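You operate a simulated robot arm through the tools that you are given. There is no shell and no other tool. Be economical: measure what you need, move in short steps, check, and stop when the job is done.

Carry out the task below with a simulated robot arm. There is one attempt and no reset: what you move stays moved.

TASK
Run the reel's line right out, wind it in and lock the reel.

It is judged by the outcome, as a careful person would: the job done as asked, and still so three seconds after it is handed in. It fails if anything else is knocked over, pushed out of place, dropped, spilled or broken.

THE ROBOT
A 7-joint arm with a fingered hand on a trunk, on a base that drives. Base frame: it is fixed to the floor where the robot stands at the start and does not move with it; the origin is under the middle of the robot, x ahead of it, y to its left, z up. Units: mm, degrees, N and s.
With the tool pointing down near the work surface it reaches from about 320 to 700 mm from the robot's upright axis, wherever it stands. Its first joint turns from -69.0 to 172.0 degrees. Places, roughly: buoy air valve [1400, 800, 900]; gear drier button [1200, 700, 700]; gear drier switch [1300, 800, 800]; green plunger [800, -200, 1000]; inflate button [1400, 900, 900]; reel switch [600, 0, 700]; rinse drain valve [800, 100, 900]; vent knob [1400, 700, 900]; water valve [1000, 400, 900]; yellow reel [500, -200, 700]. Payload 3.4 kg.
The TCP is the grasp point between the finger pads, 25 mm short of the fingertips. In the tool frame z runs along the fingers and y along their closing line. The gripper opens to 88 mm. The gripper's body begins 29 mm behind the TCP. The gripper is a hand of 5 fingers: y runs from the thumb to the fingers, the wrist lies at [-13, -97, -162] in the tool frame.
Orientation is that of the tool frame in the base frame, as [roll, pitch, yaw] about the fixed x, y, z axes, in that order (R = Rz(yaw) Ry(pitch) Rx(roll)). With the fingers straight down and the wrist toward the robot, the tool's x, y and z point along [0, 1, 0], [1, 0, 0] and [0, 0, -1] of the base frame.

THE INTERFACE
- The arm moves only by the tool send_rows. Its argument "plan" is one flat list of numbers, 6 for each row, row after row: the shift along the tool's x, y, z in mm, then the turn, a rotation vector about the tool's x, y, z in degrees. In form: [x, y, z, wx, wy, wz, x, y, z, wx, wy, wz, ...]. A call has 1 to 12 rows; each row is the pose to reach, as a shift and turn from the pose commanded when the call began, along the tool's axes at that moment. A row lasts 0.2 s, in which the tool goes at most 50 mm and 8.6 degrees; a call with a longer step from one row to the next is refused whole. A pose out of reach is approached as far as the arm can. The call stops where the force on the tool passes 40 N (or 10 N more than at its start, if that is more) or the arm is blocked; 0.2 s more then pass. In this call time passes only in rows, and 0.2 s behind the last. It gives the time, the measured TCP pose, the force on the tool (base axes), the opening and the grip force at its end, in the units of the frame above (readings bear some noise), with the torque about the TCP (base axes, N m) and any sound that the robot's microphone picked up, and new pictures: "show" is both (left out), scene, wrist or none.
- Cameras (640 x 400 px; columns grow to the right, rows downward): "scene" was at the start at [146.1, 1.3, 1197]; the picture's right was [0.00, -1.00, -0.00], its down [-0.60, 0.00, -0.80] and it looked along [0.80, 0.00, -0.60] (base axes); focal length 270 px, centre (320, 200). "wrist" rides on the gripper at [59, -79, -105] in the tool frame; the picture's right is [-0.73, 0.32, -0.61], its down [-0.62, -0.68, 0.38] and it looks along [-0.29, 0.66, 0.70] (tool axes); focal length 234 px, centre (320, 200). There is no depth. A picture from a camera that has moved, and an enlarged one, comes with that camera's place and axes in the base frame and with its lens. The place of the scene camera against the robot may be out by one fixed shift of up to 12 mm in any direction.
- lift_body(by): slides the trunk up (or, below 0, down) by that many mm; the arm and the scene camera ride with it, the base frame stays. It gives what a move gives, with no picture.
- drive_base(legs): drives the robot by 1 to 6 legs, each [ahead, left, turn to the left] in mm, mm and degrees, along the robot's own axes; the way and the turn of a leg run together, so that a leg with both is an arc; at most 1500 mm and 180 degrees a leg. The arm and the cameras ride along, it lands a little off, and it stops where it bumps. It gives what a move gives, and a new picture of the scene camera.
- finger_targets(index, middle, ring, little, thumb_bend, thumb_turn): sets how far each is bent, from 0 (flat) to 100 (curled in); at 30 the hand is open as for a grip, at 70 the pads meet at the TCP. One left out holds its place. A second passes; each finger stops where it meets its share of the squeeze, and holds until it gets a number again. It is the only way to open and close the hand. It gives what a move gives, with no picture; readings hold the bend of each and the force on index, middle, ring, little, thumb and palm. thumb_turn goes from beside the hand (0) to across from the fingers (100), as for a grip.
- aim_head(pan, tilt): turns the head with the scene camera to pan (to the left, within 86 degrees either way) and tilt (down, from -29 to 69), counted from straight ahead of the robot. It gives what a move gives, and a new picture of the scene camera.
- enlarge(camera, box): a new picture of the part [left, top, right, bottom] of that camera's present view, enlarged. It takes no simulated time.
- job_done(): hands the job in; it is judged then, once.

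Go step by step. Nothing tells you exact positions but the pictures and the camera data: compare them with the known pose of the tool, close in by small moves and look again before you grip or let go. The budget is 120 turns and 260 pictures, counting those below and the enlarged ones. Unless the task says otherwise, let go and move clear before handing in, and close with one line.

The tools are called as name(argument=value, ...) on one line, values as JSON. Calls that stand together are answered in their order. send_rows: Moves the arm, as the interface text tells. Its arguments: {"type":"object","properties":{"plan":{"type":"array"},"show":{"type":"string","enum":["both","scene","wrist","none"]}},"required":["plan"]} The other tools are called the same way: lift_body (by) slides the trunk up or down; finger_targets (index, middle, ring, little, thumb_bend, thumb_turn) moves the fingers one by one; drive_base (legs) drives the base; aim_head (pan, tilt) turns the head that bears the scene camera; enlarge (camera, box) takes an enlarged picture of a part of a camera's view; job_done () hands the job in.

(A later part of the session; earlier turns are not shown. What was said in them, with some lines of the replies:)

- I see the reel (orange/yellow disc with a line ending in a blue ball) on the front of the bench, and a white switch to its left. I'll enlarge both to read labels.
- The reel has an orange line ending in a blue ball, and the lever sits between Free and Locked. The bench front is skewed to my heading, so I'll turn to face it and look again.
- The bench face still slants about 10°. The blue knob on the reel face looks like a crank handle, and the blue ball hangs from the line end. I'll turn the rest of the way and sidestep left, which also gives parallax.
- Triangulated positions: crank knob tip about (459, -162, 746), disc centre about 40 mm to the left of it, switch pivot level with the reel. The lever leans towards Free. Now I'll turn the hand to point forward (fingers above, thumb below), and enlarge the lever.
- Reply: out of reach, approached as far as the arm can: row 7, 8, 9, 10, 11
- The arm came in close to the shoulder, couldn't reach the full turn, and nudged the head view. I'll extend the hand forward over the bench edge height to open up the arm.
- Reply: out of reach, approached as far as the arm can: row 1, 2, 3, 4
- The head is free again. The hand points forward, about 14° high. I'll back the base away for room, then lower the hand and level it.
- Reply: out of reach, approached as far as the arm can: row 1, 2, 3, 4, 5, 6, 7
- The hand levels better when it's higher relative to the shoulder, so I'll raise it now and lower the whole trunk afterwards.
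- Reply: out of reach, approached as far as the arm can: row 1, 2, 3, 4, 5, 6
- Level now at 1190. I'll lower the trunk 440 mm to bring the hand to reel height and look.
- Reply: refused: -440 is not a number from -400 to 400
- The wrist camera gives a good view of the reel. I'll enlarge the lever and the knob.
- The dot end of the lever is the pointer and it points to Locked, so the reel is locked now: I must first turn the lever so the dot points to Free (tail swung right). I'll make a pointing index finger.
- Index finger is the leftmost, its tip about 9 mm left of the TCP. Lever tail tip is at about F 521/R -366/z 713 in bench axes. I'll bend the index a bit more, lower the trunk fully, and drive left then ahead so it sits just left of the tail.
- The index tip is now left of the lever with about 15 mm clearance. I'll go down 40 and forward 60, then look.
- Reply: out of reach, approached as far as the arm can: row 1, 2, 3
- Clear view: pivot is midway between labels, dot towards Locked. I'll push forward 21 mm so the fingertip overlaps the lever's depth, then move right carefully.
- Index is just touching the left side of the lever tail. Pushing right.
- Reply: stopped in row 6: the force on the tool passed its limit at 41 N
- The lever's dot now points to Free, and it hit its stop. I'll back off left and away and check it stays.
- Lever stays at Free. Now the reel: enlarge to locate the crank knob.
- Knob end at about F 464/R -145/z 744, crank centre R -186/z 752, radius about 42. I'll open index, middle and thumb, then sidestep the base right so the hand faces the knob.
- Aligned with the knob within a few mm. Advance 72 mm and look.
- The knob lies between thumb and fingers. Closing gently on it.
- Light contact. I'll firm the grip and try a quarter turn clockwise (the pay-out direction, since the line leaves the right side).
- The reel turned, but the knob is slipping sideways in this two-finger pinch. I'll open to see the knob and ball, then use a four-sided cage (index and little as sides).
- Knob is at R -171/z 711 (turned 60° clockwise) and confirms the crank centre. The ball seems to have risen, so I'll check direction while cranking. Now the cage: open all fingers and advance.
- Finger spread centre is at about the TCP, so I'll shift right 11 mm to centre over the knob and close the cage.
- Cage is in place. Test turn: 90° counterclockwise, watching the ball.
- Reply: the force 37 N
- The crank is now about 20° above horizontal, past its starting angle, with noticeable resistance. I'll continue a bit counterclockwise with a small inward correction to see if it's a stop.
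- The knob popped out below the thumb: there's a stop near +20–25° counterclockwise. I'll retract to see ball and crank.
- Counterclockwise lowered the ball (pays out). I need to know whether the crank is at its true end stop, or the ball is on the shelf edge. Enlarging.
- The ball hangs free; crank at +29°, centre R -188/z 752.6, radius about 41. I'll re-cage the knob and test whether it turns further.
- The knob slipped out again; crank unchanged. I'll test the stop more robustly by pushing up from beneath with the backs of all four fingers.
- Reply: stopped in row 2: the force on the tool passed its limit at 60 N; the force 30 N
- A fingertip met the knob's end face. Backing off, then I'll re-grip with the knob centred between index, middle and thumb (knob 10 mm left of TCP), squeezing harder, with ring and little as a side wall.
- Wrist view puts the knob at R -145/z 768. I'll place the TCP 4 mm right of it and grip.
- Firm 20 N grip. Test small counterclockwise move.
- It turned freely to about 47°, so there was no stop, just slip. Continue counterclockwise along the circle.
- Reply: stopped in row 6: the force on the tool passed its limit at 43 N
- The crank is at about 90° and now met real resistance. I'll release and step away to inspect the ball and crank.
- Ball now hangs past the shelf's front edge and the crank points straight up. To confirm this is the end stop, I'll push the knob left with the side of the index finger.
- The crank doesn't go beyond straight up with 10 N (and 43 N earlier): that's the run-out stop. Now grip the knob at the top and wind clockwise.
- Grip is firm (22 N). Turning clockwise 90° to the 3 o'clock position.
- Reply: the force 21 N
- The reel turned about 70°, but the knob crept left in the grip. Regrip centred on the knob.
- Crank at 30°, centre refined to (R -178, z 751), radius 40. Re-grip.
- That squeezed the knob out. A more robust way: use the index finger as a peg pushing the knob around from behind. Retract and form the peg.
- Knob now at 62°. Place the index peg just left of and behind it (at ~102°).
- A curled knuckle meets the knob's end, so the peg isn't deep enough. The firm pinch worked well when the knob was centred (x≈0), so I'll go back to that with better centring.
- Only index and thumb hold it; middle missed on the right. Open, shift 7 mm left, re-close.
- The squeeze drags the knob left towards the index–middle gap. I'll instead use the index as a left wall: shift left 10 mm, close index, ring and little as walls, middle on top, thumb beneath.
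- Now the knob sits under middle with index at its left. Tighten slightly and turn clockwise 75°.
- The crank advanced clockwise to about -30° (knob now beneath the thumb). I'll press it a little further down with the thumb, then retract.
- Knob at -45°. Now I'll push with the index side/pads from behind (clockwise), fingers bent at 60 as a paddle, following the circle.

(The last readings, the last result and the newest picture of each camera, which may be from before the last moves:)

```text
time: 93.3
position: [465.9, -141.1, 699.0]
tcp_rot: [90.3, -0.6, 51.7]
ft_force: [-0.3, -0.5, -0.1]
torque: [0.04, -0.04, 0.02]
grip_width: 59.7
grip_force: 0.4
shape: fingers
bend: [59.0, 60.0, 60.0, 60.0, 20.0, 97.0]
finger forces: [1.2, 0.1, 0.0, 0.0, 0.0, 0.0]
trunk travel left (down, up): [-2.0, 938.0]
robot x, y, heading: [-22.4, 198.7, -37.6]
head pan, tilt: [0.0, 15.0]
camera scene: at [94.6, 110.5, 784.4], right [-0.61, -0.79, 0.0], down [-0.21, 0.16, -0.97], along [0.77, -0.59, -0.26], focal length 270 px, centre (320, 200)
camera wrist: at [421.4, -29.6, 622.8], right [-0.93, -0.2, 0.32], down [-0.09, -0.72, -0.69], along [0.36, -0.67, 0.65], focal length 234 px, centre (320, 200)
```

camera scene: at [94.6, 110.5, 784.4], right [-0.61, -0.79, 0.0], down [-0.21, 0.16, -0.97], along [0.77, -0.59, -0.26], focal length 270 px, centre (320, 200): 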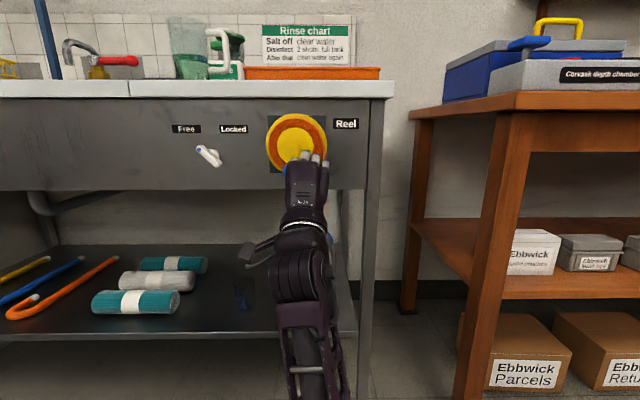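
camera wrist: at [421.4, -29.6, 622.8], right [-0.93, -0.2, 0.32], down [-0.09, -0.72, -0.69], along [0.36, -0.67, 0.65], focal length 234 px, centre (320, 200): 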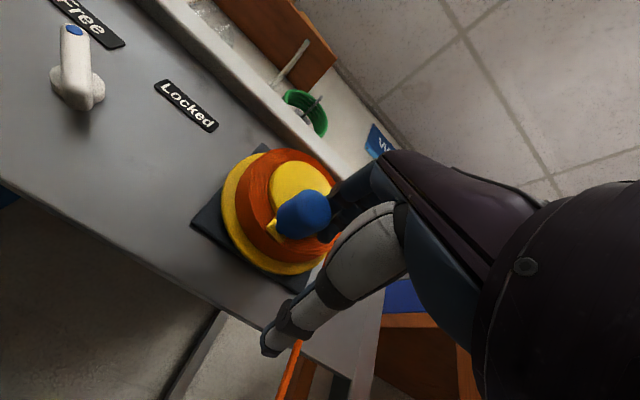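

Works very well: knob is now at about -115°, ball rising. Continue clockwise.

send_rows(plan=[10.4, 1.4, 0, 0, 0, 0, 20, 5.4, 0, 0, 0, 0, 28.3, 11.7, 0, 0, 0, 0, 34.6, 20, 0, 0, 0, 0], show="both")

```text
time: 94.3
position: [484.7, -116.9, 718.4]
tcp_rot: [90.7, -1.4, 51.9]
ft_force: [-20.4, -19.2, 1.0]
torque: [0.53, -0.52, 0.25]
grip_width: 61.2
grip_force: 15.0
shape: fingers
bend: [58.0, 60.0, 60.0, 60.0, 20.0, 97.0]
finger forces: [29.8, 0.1, 0.0, 0.0, 0.0, 0.0]
trunk travel left (down, up): [-2.0, 938.0]
robot x, y, heading: [-28.5, 199.3, -37.8]
head pan, tilt: [0.0, 15.0]
camera scene: at [91.9, 107.9, 784.4], right [-0.61, -0.79, 0.0], down [-0.2, 0.16, -0.97], along [0.77, -0.59, -0.26], focal length 270 px, centre (320, 200)
camera wrist: at [439.8, -3.5, 642.9], right [-0.93, -0.21, 0.31], down [-0.08, -0.71, -0.7], along [0.37, -0.67, 0.64], focal length 234 px, centre (320, 200)
```

scene: 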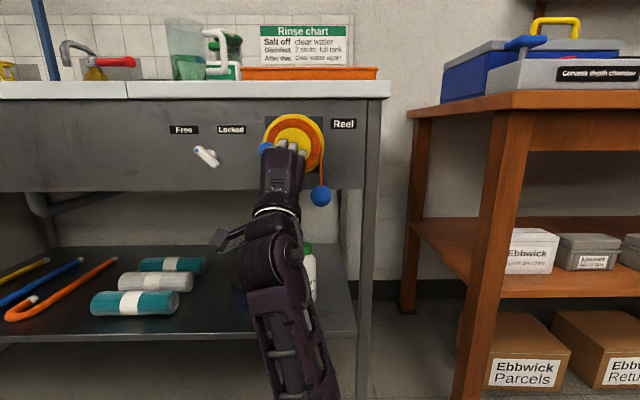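
wrist: 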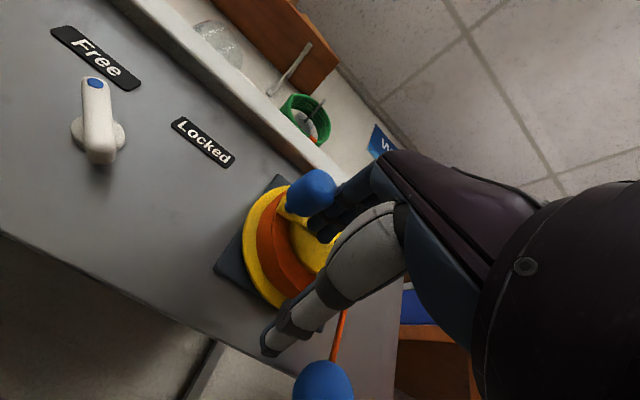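

Knob is now near 9 o'clock (-174°) and the ball hangs just below the bench panel. The 28 N was sideways push; I'll move the finger beneath the knob and push up to see if it goes further.

send_rows(plan=[-4, -8, 0, 0, 0, 0, 2, -14, 0, 0, 0, 0, 9, -14, 0, 0, 0, 0, 9, -7, 0, 0, 0, 0, 9, 0, 0, 0, 0, 0, 8, 7, 0, 0, 0, 0], show="both")

```text
time: 95.0
position: [483.8, -117.4, 708.6]
tcp_rot: [90.3, -1.5, 51.2]
ft_force: [-15.4, -15.2, 8.7]
torque: [0.49, -0.4, 0.21]
grip_width: 66.0
grip_force: 12.2
shape: fingers
bend: [52.0, 60.0, 60.0, 60.0, 20.0, 97.0]
finger forces: [24.4, 0.0, 0.0, 0.0, 0.0, 0.0]
trunk travel left (down, up): [-2.0, 938.0]
robot x, y, heading: [-27.8, 196.8, -37.8]
head pan, tilt: [0.0, 15.0]
stopped in row 3: the force on the tool passed its limit at 43 N (the readings are from after the stop); the commanded pose is now the measured one
camera scene: at [91.5, 108.5, 784.6], right [-0.61, -0.79, 0.0], down [-0.2, 0.16, -0.97], along [0.77, -0.59, -0.26], focal length 270 px, centre (320, 200)
camera wrist: at [440.8, -4.6, 632.9], right [-0.93, -0.19, 0.31], down [-0.08, -0.71, -0.7], along [0.35, -0.68, 0.65], focal length 234 px, centre (320, 200)
```

scene: 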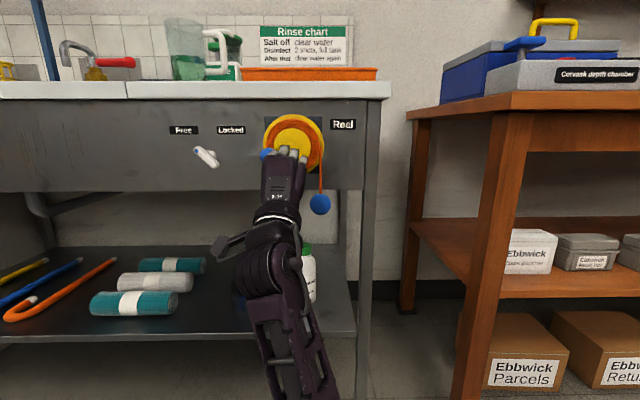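
wrist: 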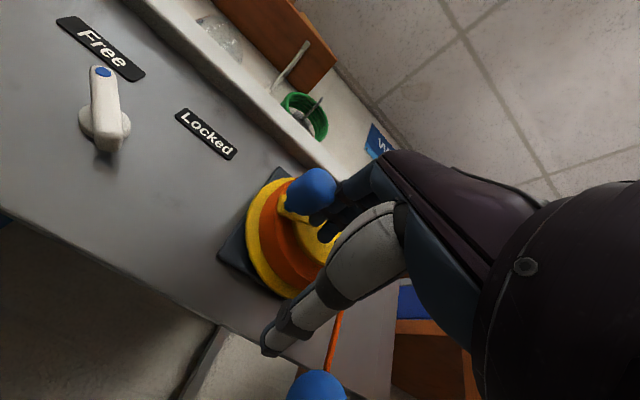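

send_rows(plan=[-8, 0, 0, 0, 0, 0, -8, -14, 0, 0, 0, 0, 2, -17, 0, 0, 0, 0, 12, -17, 0, 0, 0, 0, 14, -10, 0, 0, 0, 0, 14, -3, 0, 0, 0, 0, 13, 4, 0, 0, 0, 0, 12, 11, 0, 0, 0, 0, 10, 18, 0, 0, 0, 0], show="both")

```text
time: 95.9
position: [480.8, -120.8, 696.4]
tcp_rot: [89.7, -2.0, 50.1]
ft_force: [-12.4, -16.2, 17.2]
torque: [0.63, -0.31, 0.17]
grip_width: 73.0
grip_force: 13.1
shape: fingers
bend: [44.0, 60.0, 60.0, 60.0, 20.0, 97.0]
finger forces: [25.4, 0.0, 0.0, 0.1, 0.1, 0.0]
trunk travel left (down, up): [-2.0, 938.0]
robot x, y, heading: [-32.9, 195.6, -37.4]
head pan, tilt: [0.0, 15.0]
stopped in row 4: the force on the tool passed its limit at 44 N (the readings are from after the stop); the commanded pose is now the measured one
camera scene: at [91.0, 108.4, 784.8], right [-0.61, -0.79, 0.0], down [-0.2, 0.16, -0.97], along [0.76, -0.59, -0.26], focal length 270 px, centre (320, 200)
camera wrist: at [440.7, -6.9, 621.0], right [-0.94, -0.18, 0.29], down [-0.09, -0.71, -0.7], along [0.33, -0.68, 0.65], focal length 234 px, centre (320, 200)
```

scene: 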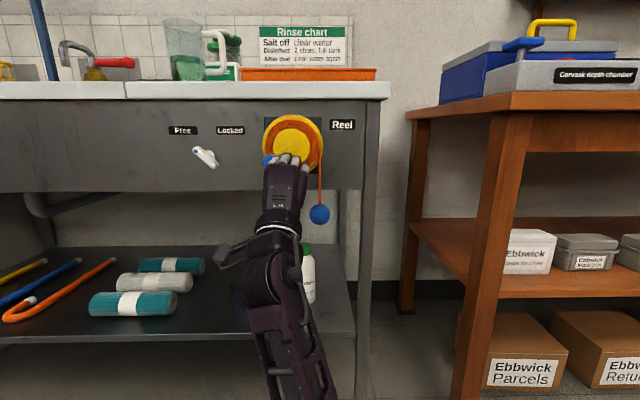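
wrist: 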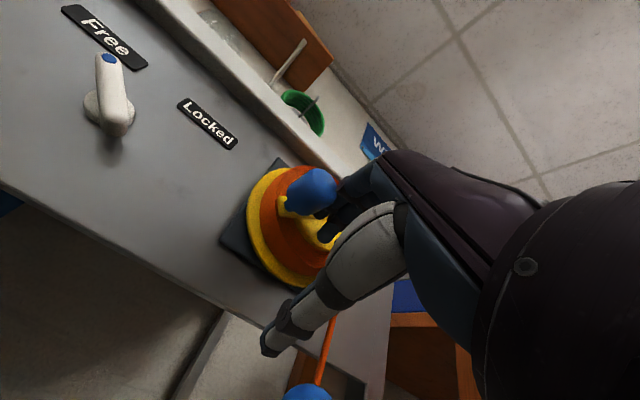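

Index drags the knob back down by friction. I'll retract and re-approach so the thumb is beneath the knob and fingers above, then lift it up the left side.

send_rows(plan=[-8, 0, 0, 0, 0, 0, -8, 0, -30, 0, 0, 0, -8, 10, -60, 0, 0, 0, 10, 28, -60, 0, 0, 0], show="none")

finger_targets(index=32, middle=32, ring=32, little=32, thumb_bend=28)

enlarge(camera="wrist", box=[0, 0, 640, 400])

```text
time: 96.9
position: [447.5, -71.1, 717.7]
tcp_rot: [90.3, -1.1, 50.6]
ft_force: [-0.5, -0.2, 0.5]
torque: [0.0, 0.01, 0.02]
grip_width: 59.1
grip_force: 0.0
shape: fingers
bend: [60.0, 60.0, 60.0, 60.0, 20.0, 97.0]
finger forces: [0.0, 0.1, 0.0, 0.0, 0.1, 0.0]
trunk travel left (down, up): [-2.0, 938.0]
robot x, y, heading: [-29.0, 194.6, -37.6]
head pan, tilt: [0.0, 15.0]
```

```text
time: 97.9
position: [446.6, -72.9, 720.7]
tcp_rot: [90.1, -1.5, 50.4]
ft_force: [-0.4, -0.4, 0.1]
torque: [-0.01, -0.01, 0.02]
grip_width: 84.2
grip_force: 0.0
shape: fingers
bend: [32.0, 32.0, 32.0, 32.0, 28.0, 97.0]
finger forces: [0.1, 0.0, 0.0, 0.1, 0.0, 0.0]
trunk travel left (down, up): [-2.0, 938.0]
robot x, y, heading: [-27.1, 194.3, -37.6]
head pan, tilt: [0.0, 15.0]
```

```text
1.00 times, centred on (320, 200) of wrist (not enlarged: the box is as wide or as high as the picture)
camera zoom: at [404.7, 40.7, 644.7], right [-0.94, -0.18, 0.31], down [-0.09, -0.71, -0.7], along [0.34, -0.68, 0.65], focal length 234 px, centre (320, 200)
```

zoom: 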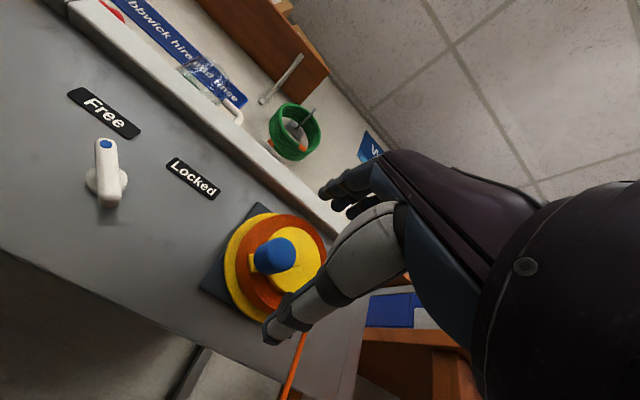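

send_rows(plan=[1, 4, 20, 0, 1, 0, 2, 4, 40, 0, 2, 0, 3, 4, 59, 0, 2.5, 0], show="none")

finger_targets(index=72, middle=68, ring=72, little=72, thumb_bend=70)

enlarge(camera="wrist", box=[180, 130, 420, 330])

```text
time: 98.7
position: [495.5, -105.3, 723.9]
tcp_rot: [90.1, -1.5, 53.2]
ft_force: [-0.5, -0.5, -0.6]
torque: [0.01, 0.02, 0.0]
grip_width: 84.1
grip_force: 0.0
shape: fingers
bend: [32.0, 32.0, 32.0, 32.0, 28.0, 97.0]
finger forces: [0.0, 0.1, 0.0, 0.0, 0.1, 0.0]
trunk travel left (down, up): [-2.0, 938.0]
robot x, y, heading: [-27.9, 192.7, -37.7]
head pan, tilt: [0.0, 15.0]
```

```text
time: 99.7
position: [494.9, -106.0, 724.6]
tcp_rot: [90.1, -1.4, 53.3]
ft_force: [1.0, -1.3, 1.2]
torque: [-0.05, 0.0, 0.02]
grip_width: 14.5
grip_force: 7.1
shape: fingers
bend: [63.0, 65.0, 72.0, 72.0, 61.0, 97.0]
finger forces: [4.9, 2.6, 0.0, 0.0, 5.7, 0.0]
trunk travel left (down, up): [-2.0, 938.0]
robot x, y, heading: [-31.1, 194.8, -37.7]
head pan, tilt: [0.0, 15.0]
```

```text
2.00 times, centred on (300, 230) of wrist
camera zoom: at [447.7, 5.7, 648.4], right [-0.93, -0.22, 0.3], down [-0.06, -0.71, -0.7], along [0.37, -0.66, 0.65], focal length 468 px, centre (360, 140)
```

zoom: 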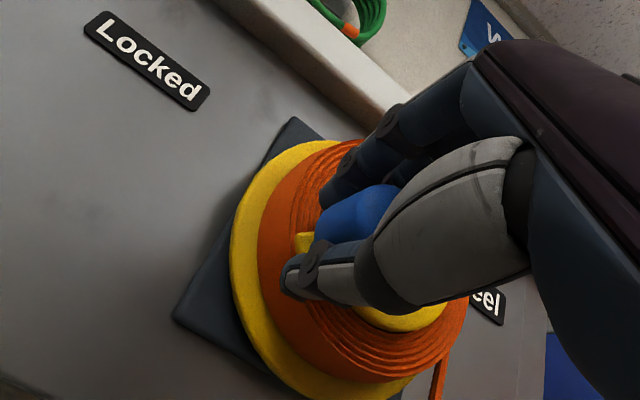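

Well-centred grip (index, middle on top, thumb below). Squeeze and continue clockwise, upward on the left side.

finger_targets(index=82, middle=82, thumb_bend=82)

send_rows(plan=[3, 4.3, 0, 0, 0, 0, 5.5, 8.9, 0, 0, 0, 0, 7.4, 13.8, 0, 0, 0, 0, 8.4, 18.9, 0, 0, 0, 0, 8.9, 24, 0, 0, 0, 0, 8.7, 29.4, 0, 0, 0, 0, 7.9, 34.5, 0, 0, 0, 0, 6.3, 39.5, 0, 0, 0, 0], show="both")

```text
time: 100.7
position: [495.2, -105.8, 722.9]
tcp_rot: [90.1, -1.5, 53.1]
ft_force: [5.5, -4.1, 4.3]
torque: [-0.1, 0.0, -0.06]
grip_width: 12.8
grip_force: 18.0
shape: fingers
bend: [72.0, 64.0, 72.0, 72.0, 63.0, 97.0]
finger forces: [9.3, 11.3, 0.0, 0.1, 16.0, 0.1]
trunk travel left (down, up): [-2.0, 938.0]
robot x, y, heading: [-28.3, 196.9, -37.7]
head pan, tilt: [0.0, 15.0]
```

```text
time: 102.5
position: [502.0, -99.6, 760.4]
tcp_rot: [90.4, -1.4, 53.6]
ft_force: [5.2, 13.0, -19.6]
torque: [0.04, -0.06, -0.01]
grip_width: 0.5
grip_force: 14.6
shape: fingers
bend: [74.0, 73.0, 72.0, 72.0, 72.0, 90.0]
finger forces: [1.8, 3.1, 0.0, 0.0, 24.7, 0.0]
trunk travel left (down, up): [-2.0, 938.0]
robot x, y, heading: [-29.0, 198.2, -37.5]
head pan, tilt: [0.0, 15.0]
camera scene: at [96.9, 110.5, 783.7], right [-0.61, -0.79, 0.0], down [-0.21, 0.16, -0.97], along [0.76, -0.59, -0.26], focal length 270 px, centre (320, 200)
camera wrist: at [453.8, 11.5, 685.6], right [-0.92, -0.23, 0.31], down [-0.06, -0.71, -0.7], along [0.38, -0.66, 0.64], focal length 234 px, centre (320, 200)
```

scene: 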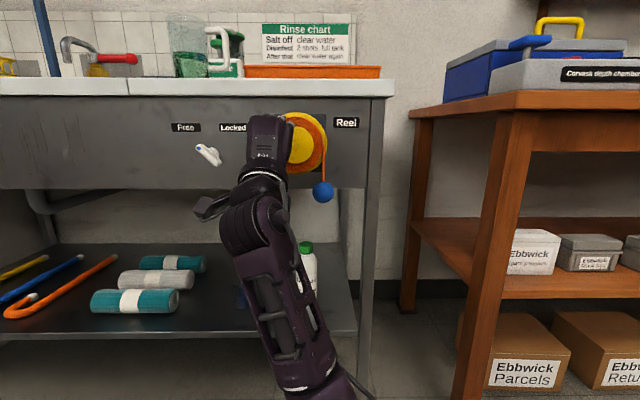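
wrist: 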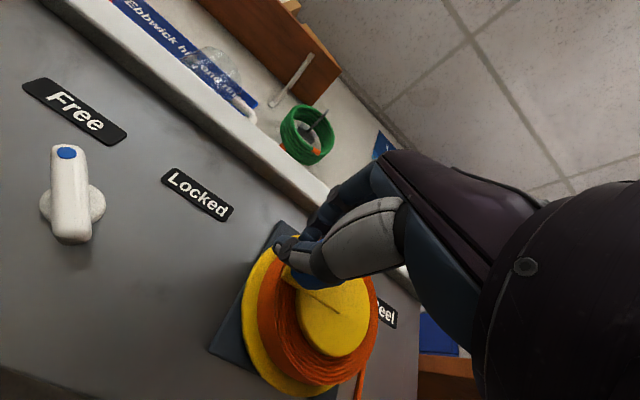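

The knob again slipped out below the thumb with high force, crank at about 9 o'clock — likely the wound-in stop (270° from the run-out stop). Retract and look.

send_rows(plan=[0, 6, 0, 0, 0, 0, 0, 6, -35, 0, 0, 0, 0, 6, -70, 0, 0, 0, 45, 6, -90, 0, 0, 0, 90, 0, -90, 0, 0, 0, 135, -10, -90, 0, 0, 0], show="scene")

enlarge(camera="scene", box=[250, 90, 370, 210])

```text
time: 103.9
position: [504.0, 60.0, 757.8]
tcp_rot: [90.1, -1.6, 53.1]
ft_force: [0.5, 0.3, 0.6]
torque: [0.01, -0.02, -0.01]
grip_width: 0.2
grip_force: 0.0
shape: fingers
bend: [75.0, 74.0, 72.0, 72.0, 79.0, 93.0]
finger forces: [0.0, 0.0, 0.1, 0.0, 0.1, 0.0]
trunk travel left (down, up): [-2.0, 938.0]
robot x, y, heading: [-27.4, 197.4, -37.7]
head pan, tilt: [0.0, 15.0]
camera scene: at [94.2, 109.6, 784.3], right [-0.61, -0.79, 0.0], down [-0.2, 0.16, -0.97], along [0.76, -0.59, -0.26], focal length 270 px, centre (320, 200)
```

scene: 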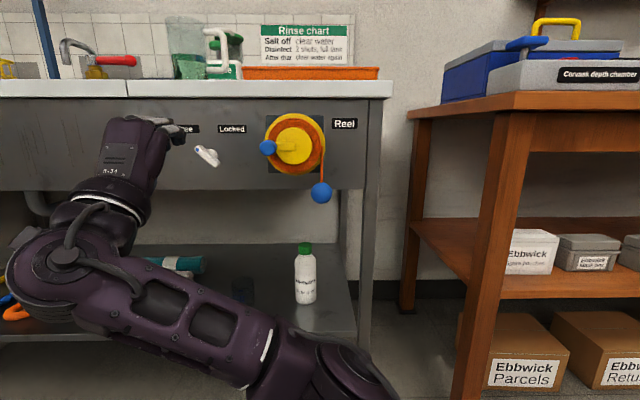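

```text
3.33 times, centred on (310, 150) of scene
camera zoom: at [94.2, 109.6, 784.3], right [-0.61, -0.79, 0.0], down [-0.2, 0.16, -0.97], along [0.76, -0.59, -0.26], focal length 899 px, centre (353, 367)
```

zoom: 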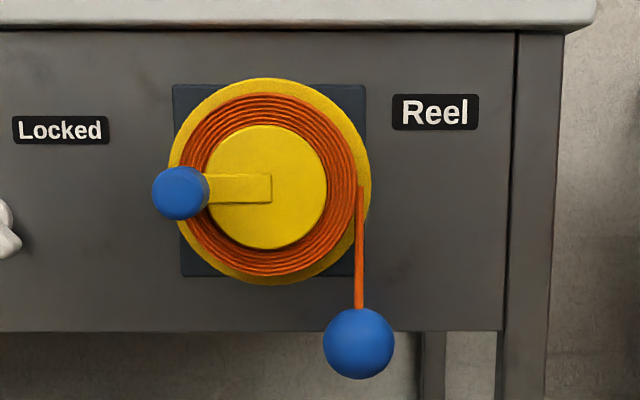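

Crank is exactly horizontal-left with the ball still hanging ~100 mm down. I'll verify the stop by lifting the knob squarely with the thumb (hand shifted so the thumb is centred beneath).

finger_targets(index=36, middle=36, ring=36, little=36, thumb_bend=28)

send_rows(plan=[-45, -3, 0, 0, 0, 0, -90, -6, 0, 0, 0, 0, -130, -8, 0, 0, 0, 0, -141, -8, 20, 0, 0, 0, -141, -8, 55, 0, 0, 0, -141, -8, 91, 0, 0, 0], show="none")

finger_targets(thumb_bend=60)

enlarge(camera="wrist", box=[180, 130, 420, 330])

```text
time: 104.9
position: [504.4, 60.4, 757.1]
tcp_rot: [90.1, -1.5, 53.2]
ft_force: [0.1, -0.1, -0.7]
torque: [0.02, -0.01, 0.02]
grip_width: 79.6
grip_force: 0.1
shape: fingers
bend: [36.0, 36.0, 36.0, 36.0, 28.0, 97.0]
finger forces: [0.0, 0.0, 0.0, 0.0, 0.0, 0.0]
trunk travel left (down, up): [-2.0, 938.0]
robot x, y, heading: [-27.9, 198.1, -37.7]
head pan, tilt: [0.0, 15.0]
```

```text
time: 106.3
position: [493.6, -108.6, 748.5]
tcp_rot: [90.0, -1.4, 53.3]
ft_force: [0.1, 0.0, 0.3]
torque: [-0.01, 0.02, -0.01]
grip_width: 79.6
grip_force: 0.0
shape: fingers
bend: [36.0, 36.0, 36.0, 36.0, 28.0, 97.0]
finger forces: [0.1, 0.0, 0.1, 0.0, 0.1, 0.0]
trunk travel left (down, up): [-2.0, 938.0]
robot x, y, heading: [-25.2, 197.4, -37.7]
head pan, tilt: [0.0, 15.0]
```

```text
time: 107.3
position: [492.9, -109.9, 747.1]
tcp_rot: [90.1, -1.5, 53.3]
ft_force: [-0.2, 0.3, -0.7]
torque: [0.01, 0.01, 0.01]
grip_width: 48.1
grip_force: 0.3
shape: fingers
bend: [36.0, 36.0, 36.0, 36.0, 58.0, 97.0]
finger forces: [0.0, 0.0, 0.0, 0.0, 1.0, 0.1]
trunk travel left (down, up): [-2.0, 938.0]
robot x, y, heading: [-28.9, 196.2, -37.7]
head pan, tilt: [0.0, 15.0]
```

```text
2.00 times, centred on (300, 230) of wrist
camera zoom: at [445.8, 3.2, 672.4], right [-0.93, -0.22, 0.3], down [-0.06, -0.71, -0.7], along [0.37, -0.66, 0.65], focal length 468 px, centre (360, 140)
```

zoom: 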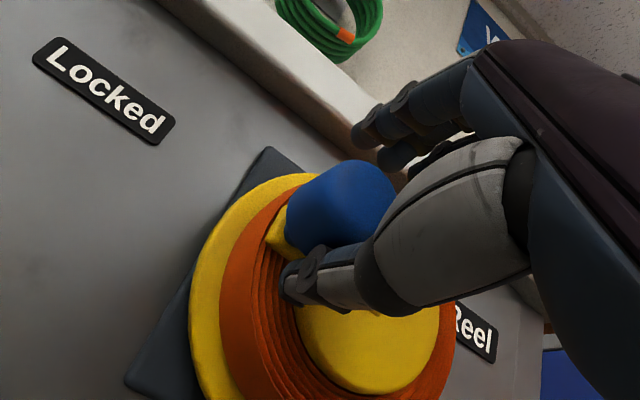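

Thumb is squarely beneath. Lift straight up in small steps.

send_rows(plan=[0, 3, 0, 0, 0, 0, 0, 6, 0, 0, 0, 0, 0, 9, 0, 0, 0, 0, 0, 12, 0, 0, 0, 0, -1, 15, 0, 0, 0, 0], show="scene")

enlarge(camera="wrist", box=[180, 130, 420, 330])

```text
time: 108.5
position: [495.8, -108.8, 759.4]
tcp_rot: [90.3, -1.6, 53.2]
ft_force: [-4.3, 2.3, -16.4]
torque: [-0.09, 0.1, 0.05]
grip_width: 59.7
grip_force: 7.8
shape: fingers
bend: [36.0, 36.0, 36.0, 36.0, 53.0, 97.0]
finger forces: [0.0, 0.0, 0.0, 0.1, 15.0, 0.1]
trunk travel left (down, up): [-2.0, 938.0]
robot x, y, heading: [-27.1, 194.5, -37.7]
head pan, tilt: [0.0, 15.0]
camera scene: at [95.0, 109.1, 783.9], right [-0.61, -0.79, 0.0], down [-0.21, 0.16, -0.97], along [0.76, -0.59, -0.26], focal length 270 px, centre (320, 200)
```

scene: 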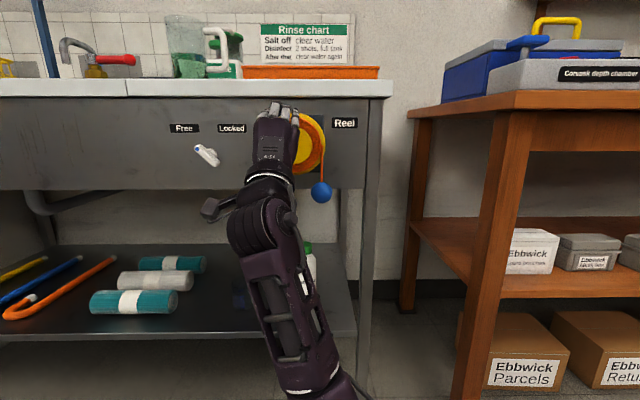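

```text
2.00 times, centred on (300, 230) of wrist
camera zoom: at [447.2, 2.8, 684.6], right [-0.92, -0.22, 0.31], down [-0.06, -0.71, -0.7], along [0.38, -0.67, 0.65], focal length 468 px, centre (360, 140)
```

zoom: 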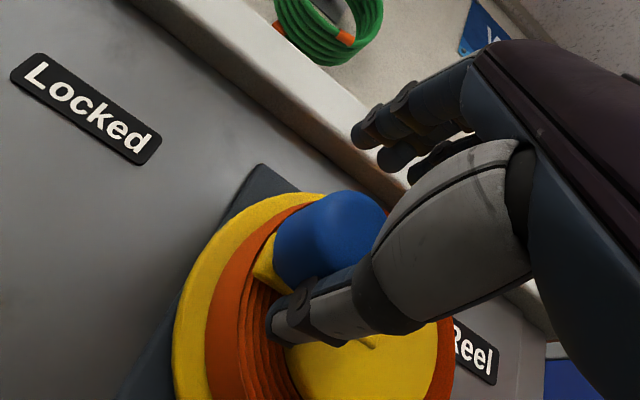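

15 N upward with no movement: wound-in stop confirmed. Now release, retract, make the pointing index and shift the base left to lock the lever.

send_rows(plan=[0, -12, 0, 0, 0, 0, 0, -15, -30, 0, 0, 0, 0, -15, -65, 0, 0, 0, 0, -20, -95, 0, 0, 0], show="none")

finger_targets(index=62, middle=100, ring=100, little=100, thumb_bend=25)

drive_base(legs=[[0, 110, 0]])

```text
time: 109.5
position: [416.3, -50.9, 740.7]
tcp_rot: [90.1, -1.5, 53.2]
ft_force: [-0.3, 0.2, 0.2]
torque: [0.01, -0.01, -0.04]
grip_width: 46.0
grip_force: 0.0
shape: fingers
bend: [36.0, 36.0, 36.0, 36.0, 60.0, 98.0]
finger forces: [0.0, 0.1, 0.1, 0.0, 0.0, 0.0]
trunk travel left (down, up): [-2.0, 938.0]
robot x, y, heading: [-29.4, 192.2, -37.4]
head pan, tilt: [0.0, 15.0]
```

```text
time: 110.5
position: [417.8, -50.9, 741.2]
tcp_rot: [90.1, -1.4, 53.1]
ft_force: [-0.2, 0.1, 0.1]
torque: [-0.01, -0.02, -0.02]
grip_width: 53.3
grip_force: 0.1
shape: fingers
bend: [62.0, 100.0, 100.0, 100.0, 25.0, 98.0]
finger forces: [0.0, 0.0, 0.0, 0.0, 0.0, 0.0]
trunk travel left (down, up): [-2.0, 938.0]
robot x, y, heading: [-28.3, 191.8, -37.5]
head pan, tilt: [0.0, 15.0]
```

```text
time: 111.7
position: [486.8, 39.0, 741.8]
tcp_rot: [90.1, -1.4, 53.2]
ft_force: [0.3, -0.4, 0.4]
torque: [-0.03, -0.03, 0.04]
grip_width: 53.5
grip_force: 0.1
shape: fingers
bend: [62.0, 100.0, 100.0, 100.0, 25.0, 98.0]
finger forces: [0.0, 0.1, 0.0, 0.0, 0.0, 0.1]
trunk travel left (down, up): [-2.0, 938.0]
robot x, y, heading: [39.8, 283.6, -37.4]
head pan, tilt: [0.0, 15.0]
camera scene: at [163.2, 199.1, 784.4], right [-0.61, -0.79, 0.0], down [-0.2, 0.16, -0.97], along [0.77, -0.59, -0.26], focal length 270 px, centre (320, 200)
```

scene: 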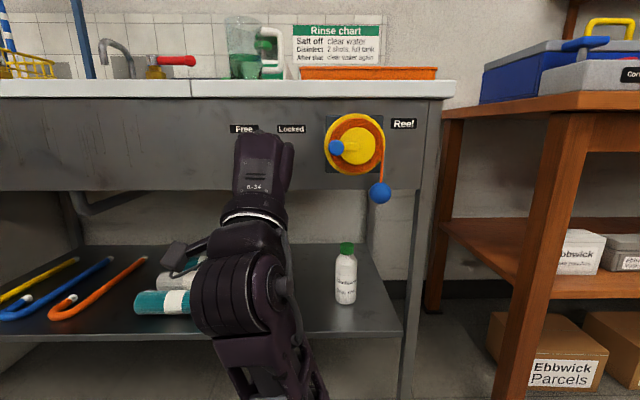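

Reel remained wound. Now bring the index to the right of the lever tail: right 34, down 43, forward 110, then look.

send_rows(plan=[-17, -20, 0, 0, 0, 0, -34, -43, 0, 0, 0, 0, -34, -43, 40, 0, 0, 0, -34, -43, 75, 0, 0, 0, -34, -43, 110, 0, 0, 0], show="both")

enlarge(camera="scene", box=[200, 110, 320, 210])

```text
time: 112.9
position: [554.5, -53.6, 697.6]
tcp_rot: [90.1, -1.3, 52.9]
ft_force: [0.0, -0.4, 0.3]
torque: [0.01, 0.0, 0.0]
grip_width: 53.4
grip_force: 0.0
shape: fingers
bend: [62.0, 100.0, 100.0, 100.0, 25.0, 98.0]
finger forces: [0.0, 0.1, 0.0, 0.0, 0.0, 0.1]
trunk travel left (down, up): [-2.0, 938.0]
robot x, y, heading: [38.9, 283.4, -37.7]
head pan, tilt: [0.0, 15.0]
camera scene: at [163.2, 199.2, 784.4], right [-0.61, -0.79, 0.0], down [-0.2, 0.16, -0.97], along [0.77, -0.59, -0.26], focal length 270 px, centre (320, 200)
camera wrist: at [507.9, 55.9, 621.8], right [-0.93, -0.22, 0.31], down [-0.06, -0.72, -0.7], along [0.37, -0.66, 0.65], focal length 234 px, centre (320, 200)
```

scene: 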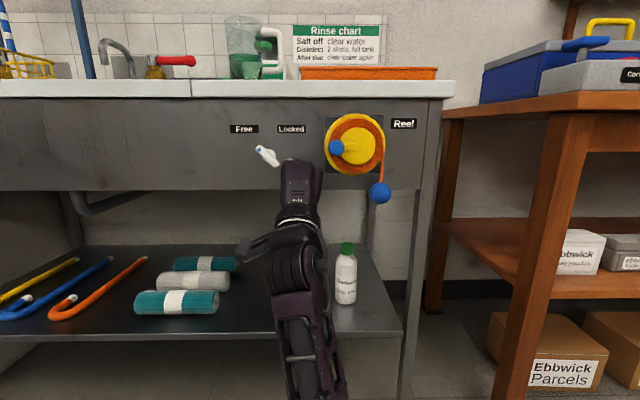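
wrist: 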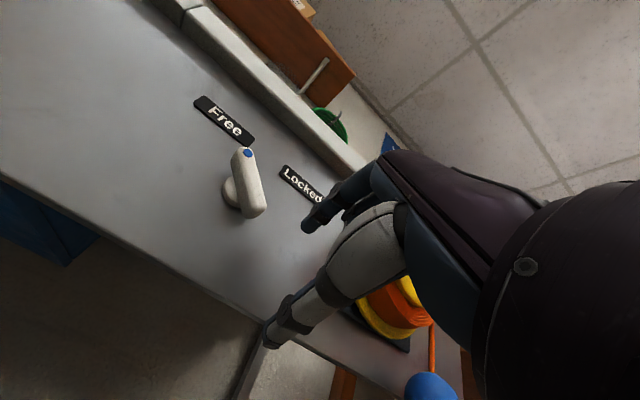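

```text
4.00 times, centred on (260, 160) of scene
camera zoom: at [163.2, 199.2, 784.4], right [-0.61, -0.79, 0.0], down [-0.2, 0.16, -0.97], along [0.77, -0.59, -0.26], focal length 1079 px, centre (560, 360)
```

zoom: 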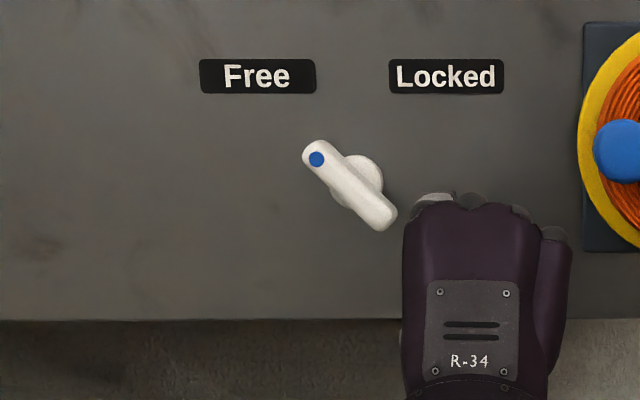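

Index is just to the right of the tail. Forward 30, then push left to Locked.

send_rows(plan=[0, 0, 15, 0, 0, 0, 0, 0, 30, 0, 0, 0, 9, 0, 30, 0, 0, 0, 18, 0, 30, 0, 0, 0, 26, -1, 30, 0, 0, 0, 34, -1, 30, 0, 0, 0, 42, 0, 30, 0, 0, 0, 49, 1, 30, 0, 0, 0, 55, 2, 30, 0, 0, 0], show="wrist")

enlarge(camera="scene", box=[200, 110, 320, 210])

```text
time: 114.9
position: [609.3, -35.6, 699.5]
tcp_rot: [90.4, -1.9, 52.8]
ft_force: [-30.9, -19.6, -15.2]
torque: [0.21, -0.35, 0.05]
grip_width: 38.0
grip_force: 19.1
shape: fingers
bend: [70.0, 100.0, 100.0, 100.0, 25.0, 98.0]
finger forces: [37.7, 0.1, 0.0, 0.0, 0.0, 0.1]
trunk travel left (down, up): [-2.0, 938.0]
robot x, y, heading: [37.5, 283.7, -37.8]
head pan, tilt: [0.0, 15.0]
camera wrist: at [562.7, 77.4, 624.2], right [-0.93, -0.22, 0.3], down [-0.06, -0.71, -0.71], along [0.37, -0.67, 0.64], focal length 234 px, centre (320, 200)
```

wrist: 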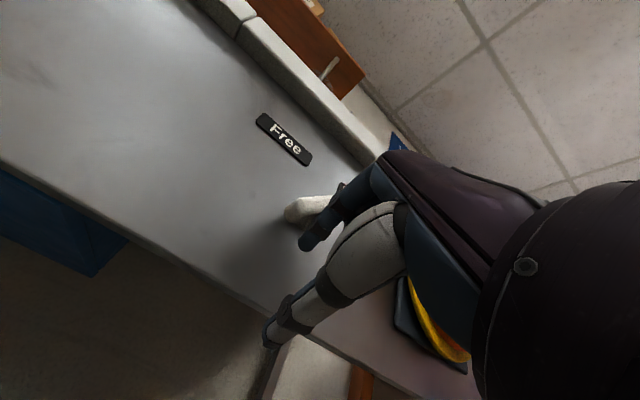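

```text
4.00 times, centred on (260, 160) of scene
camera zoom: at [160.9, 195.7, 784.0], right [-0.61, -0.79, -0.01], down [-0.2, 0.16, -0.97], along [0.76, -0.59, -0.26], focal length 1079 px, centre (560, 360)
```

zoom: 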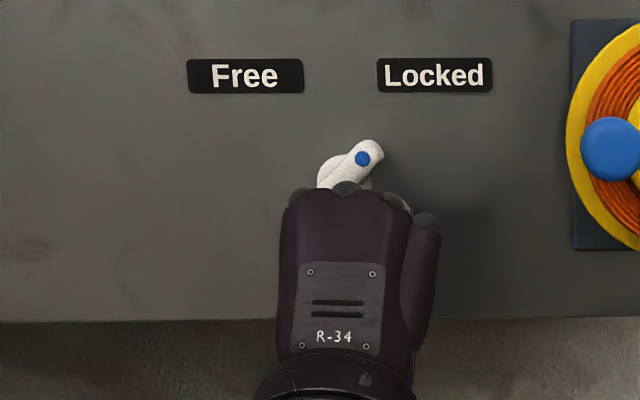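

Lever is at Locked against its stop. Back off to the right, retract well clear, and check everything.

send_rows(plan=[-8, 0, 0, 0, 0, 0, -20, 0, 0, 0, 0, 0, -20, 0, -35, 0, 0, 0, -20, 0, -75, 0, 0, 0, -20, 5, -115, 0, 0, 0], show="none")

drive_base(legs=[[-200, 80, 0]])

enlarge(camera="scene", box=[200, 100, 440, 250])

```text
time: 116.1
position: [504.3, 20.2, 708.4]
tcp_rot: [89.5, -1.2, 52.5]
ft_force: [0.3, 0.3, -0.2]
torque: [-0.03, 0.03, 0.02]
grip_width: 53.4
grip_force: 0.0
shape: fingers
bend: [62.0, 100.0, 100.0, 100.0, 25.0, 98.0]
finger forces: [0.1, 0.1, 0.0, 0.1, 0.1, 0.0]
trunk travel left (down, up): [-2.0, 938.0]
robot x, y, heading: [42.2, 286.2, -37.7]
head pan, tilt: [0.0, 15.0]
```

```text
time: 117.8
position: [397.3, 204.3, 702.1]
tcp_rot: [90.0, -0.9, 52.6]
ft_force: [-0.5, 0.2, -0.9]
torque: [0.01, 0.02, 0.02]
grip_width: 53.2
grip_force: 0.1
shape: fingers
bend: [62.0, 100.0, 100.0, 100.0, 25.0, 98.0]
finger forces: [0.0, 0.1, 0.0, 0.0, 0.1, 0.0]
trunk travel left (down, up): [-2.0, 938.0]
robot x, y, heading: [-67.2, 466.6, -37.5]
head pan, tilt: [0.0, 15.0]
camera scene: at [53.4, 382.7, 784.3], right [-0.61, -0.79, 0.0], down [-0.21, 0.16, -0.97], along [0.77, -0.59, -0.26], focal length 270 px, centre (320, 200)
```

scene: 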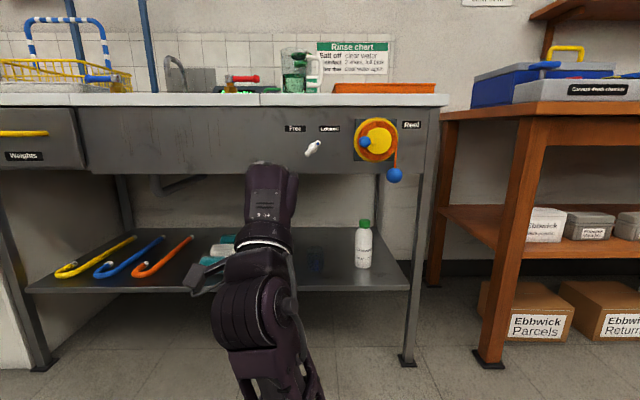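

```text
2.67 times, centred on (320, 175) of scene
camera zoom: at [53.4, 382.7, 784.3], right [-0.61, -0.79, 0.0], down [-0.21, 0.16, -0.97], along [0.77, -0.59, -0.26], focal length 719 px, centre (320, 267)
```

zoom: 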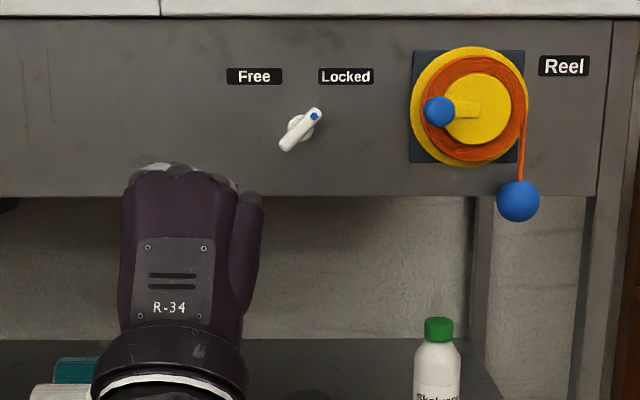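

The lever's dot points to Locked. The crank is at the wound-in stop, nothing else has been disturbed, and the hand is clear, so I'm handing in.

job_done()

```text
The job is handed in.
```

I ran the reel's line right out to its stop, wound it back in to the other stop, and set the lever to Locked. At the wound-in stop the ball still hangs about 100 mm below the reel. Nothing else was knocked or moved.
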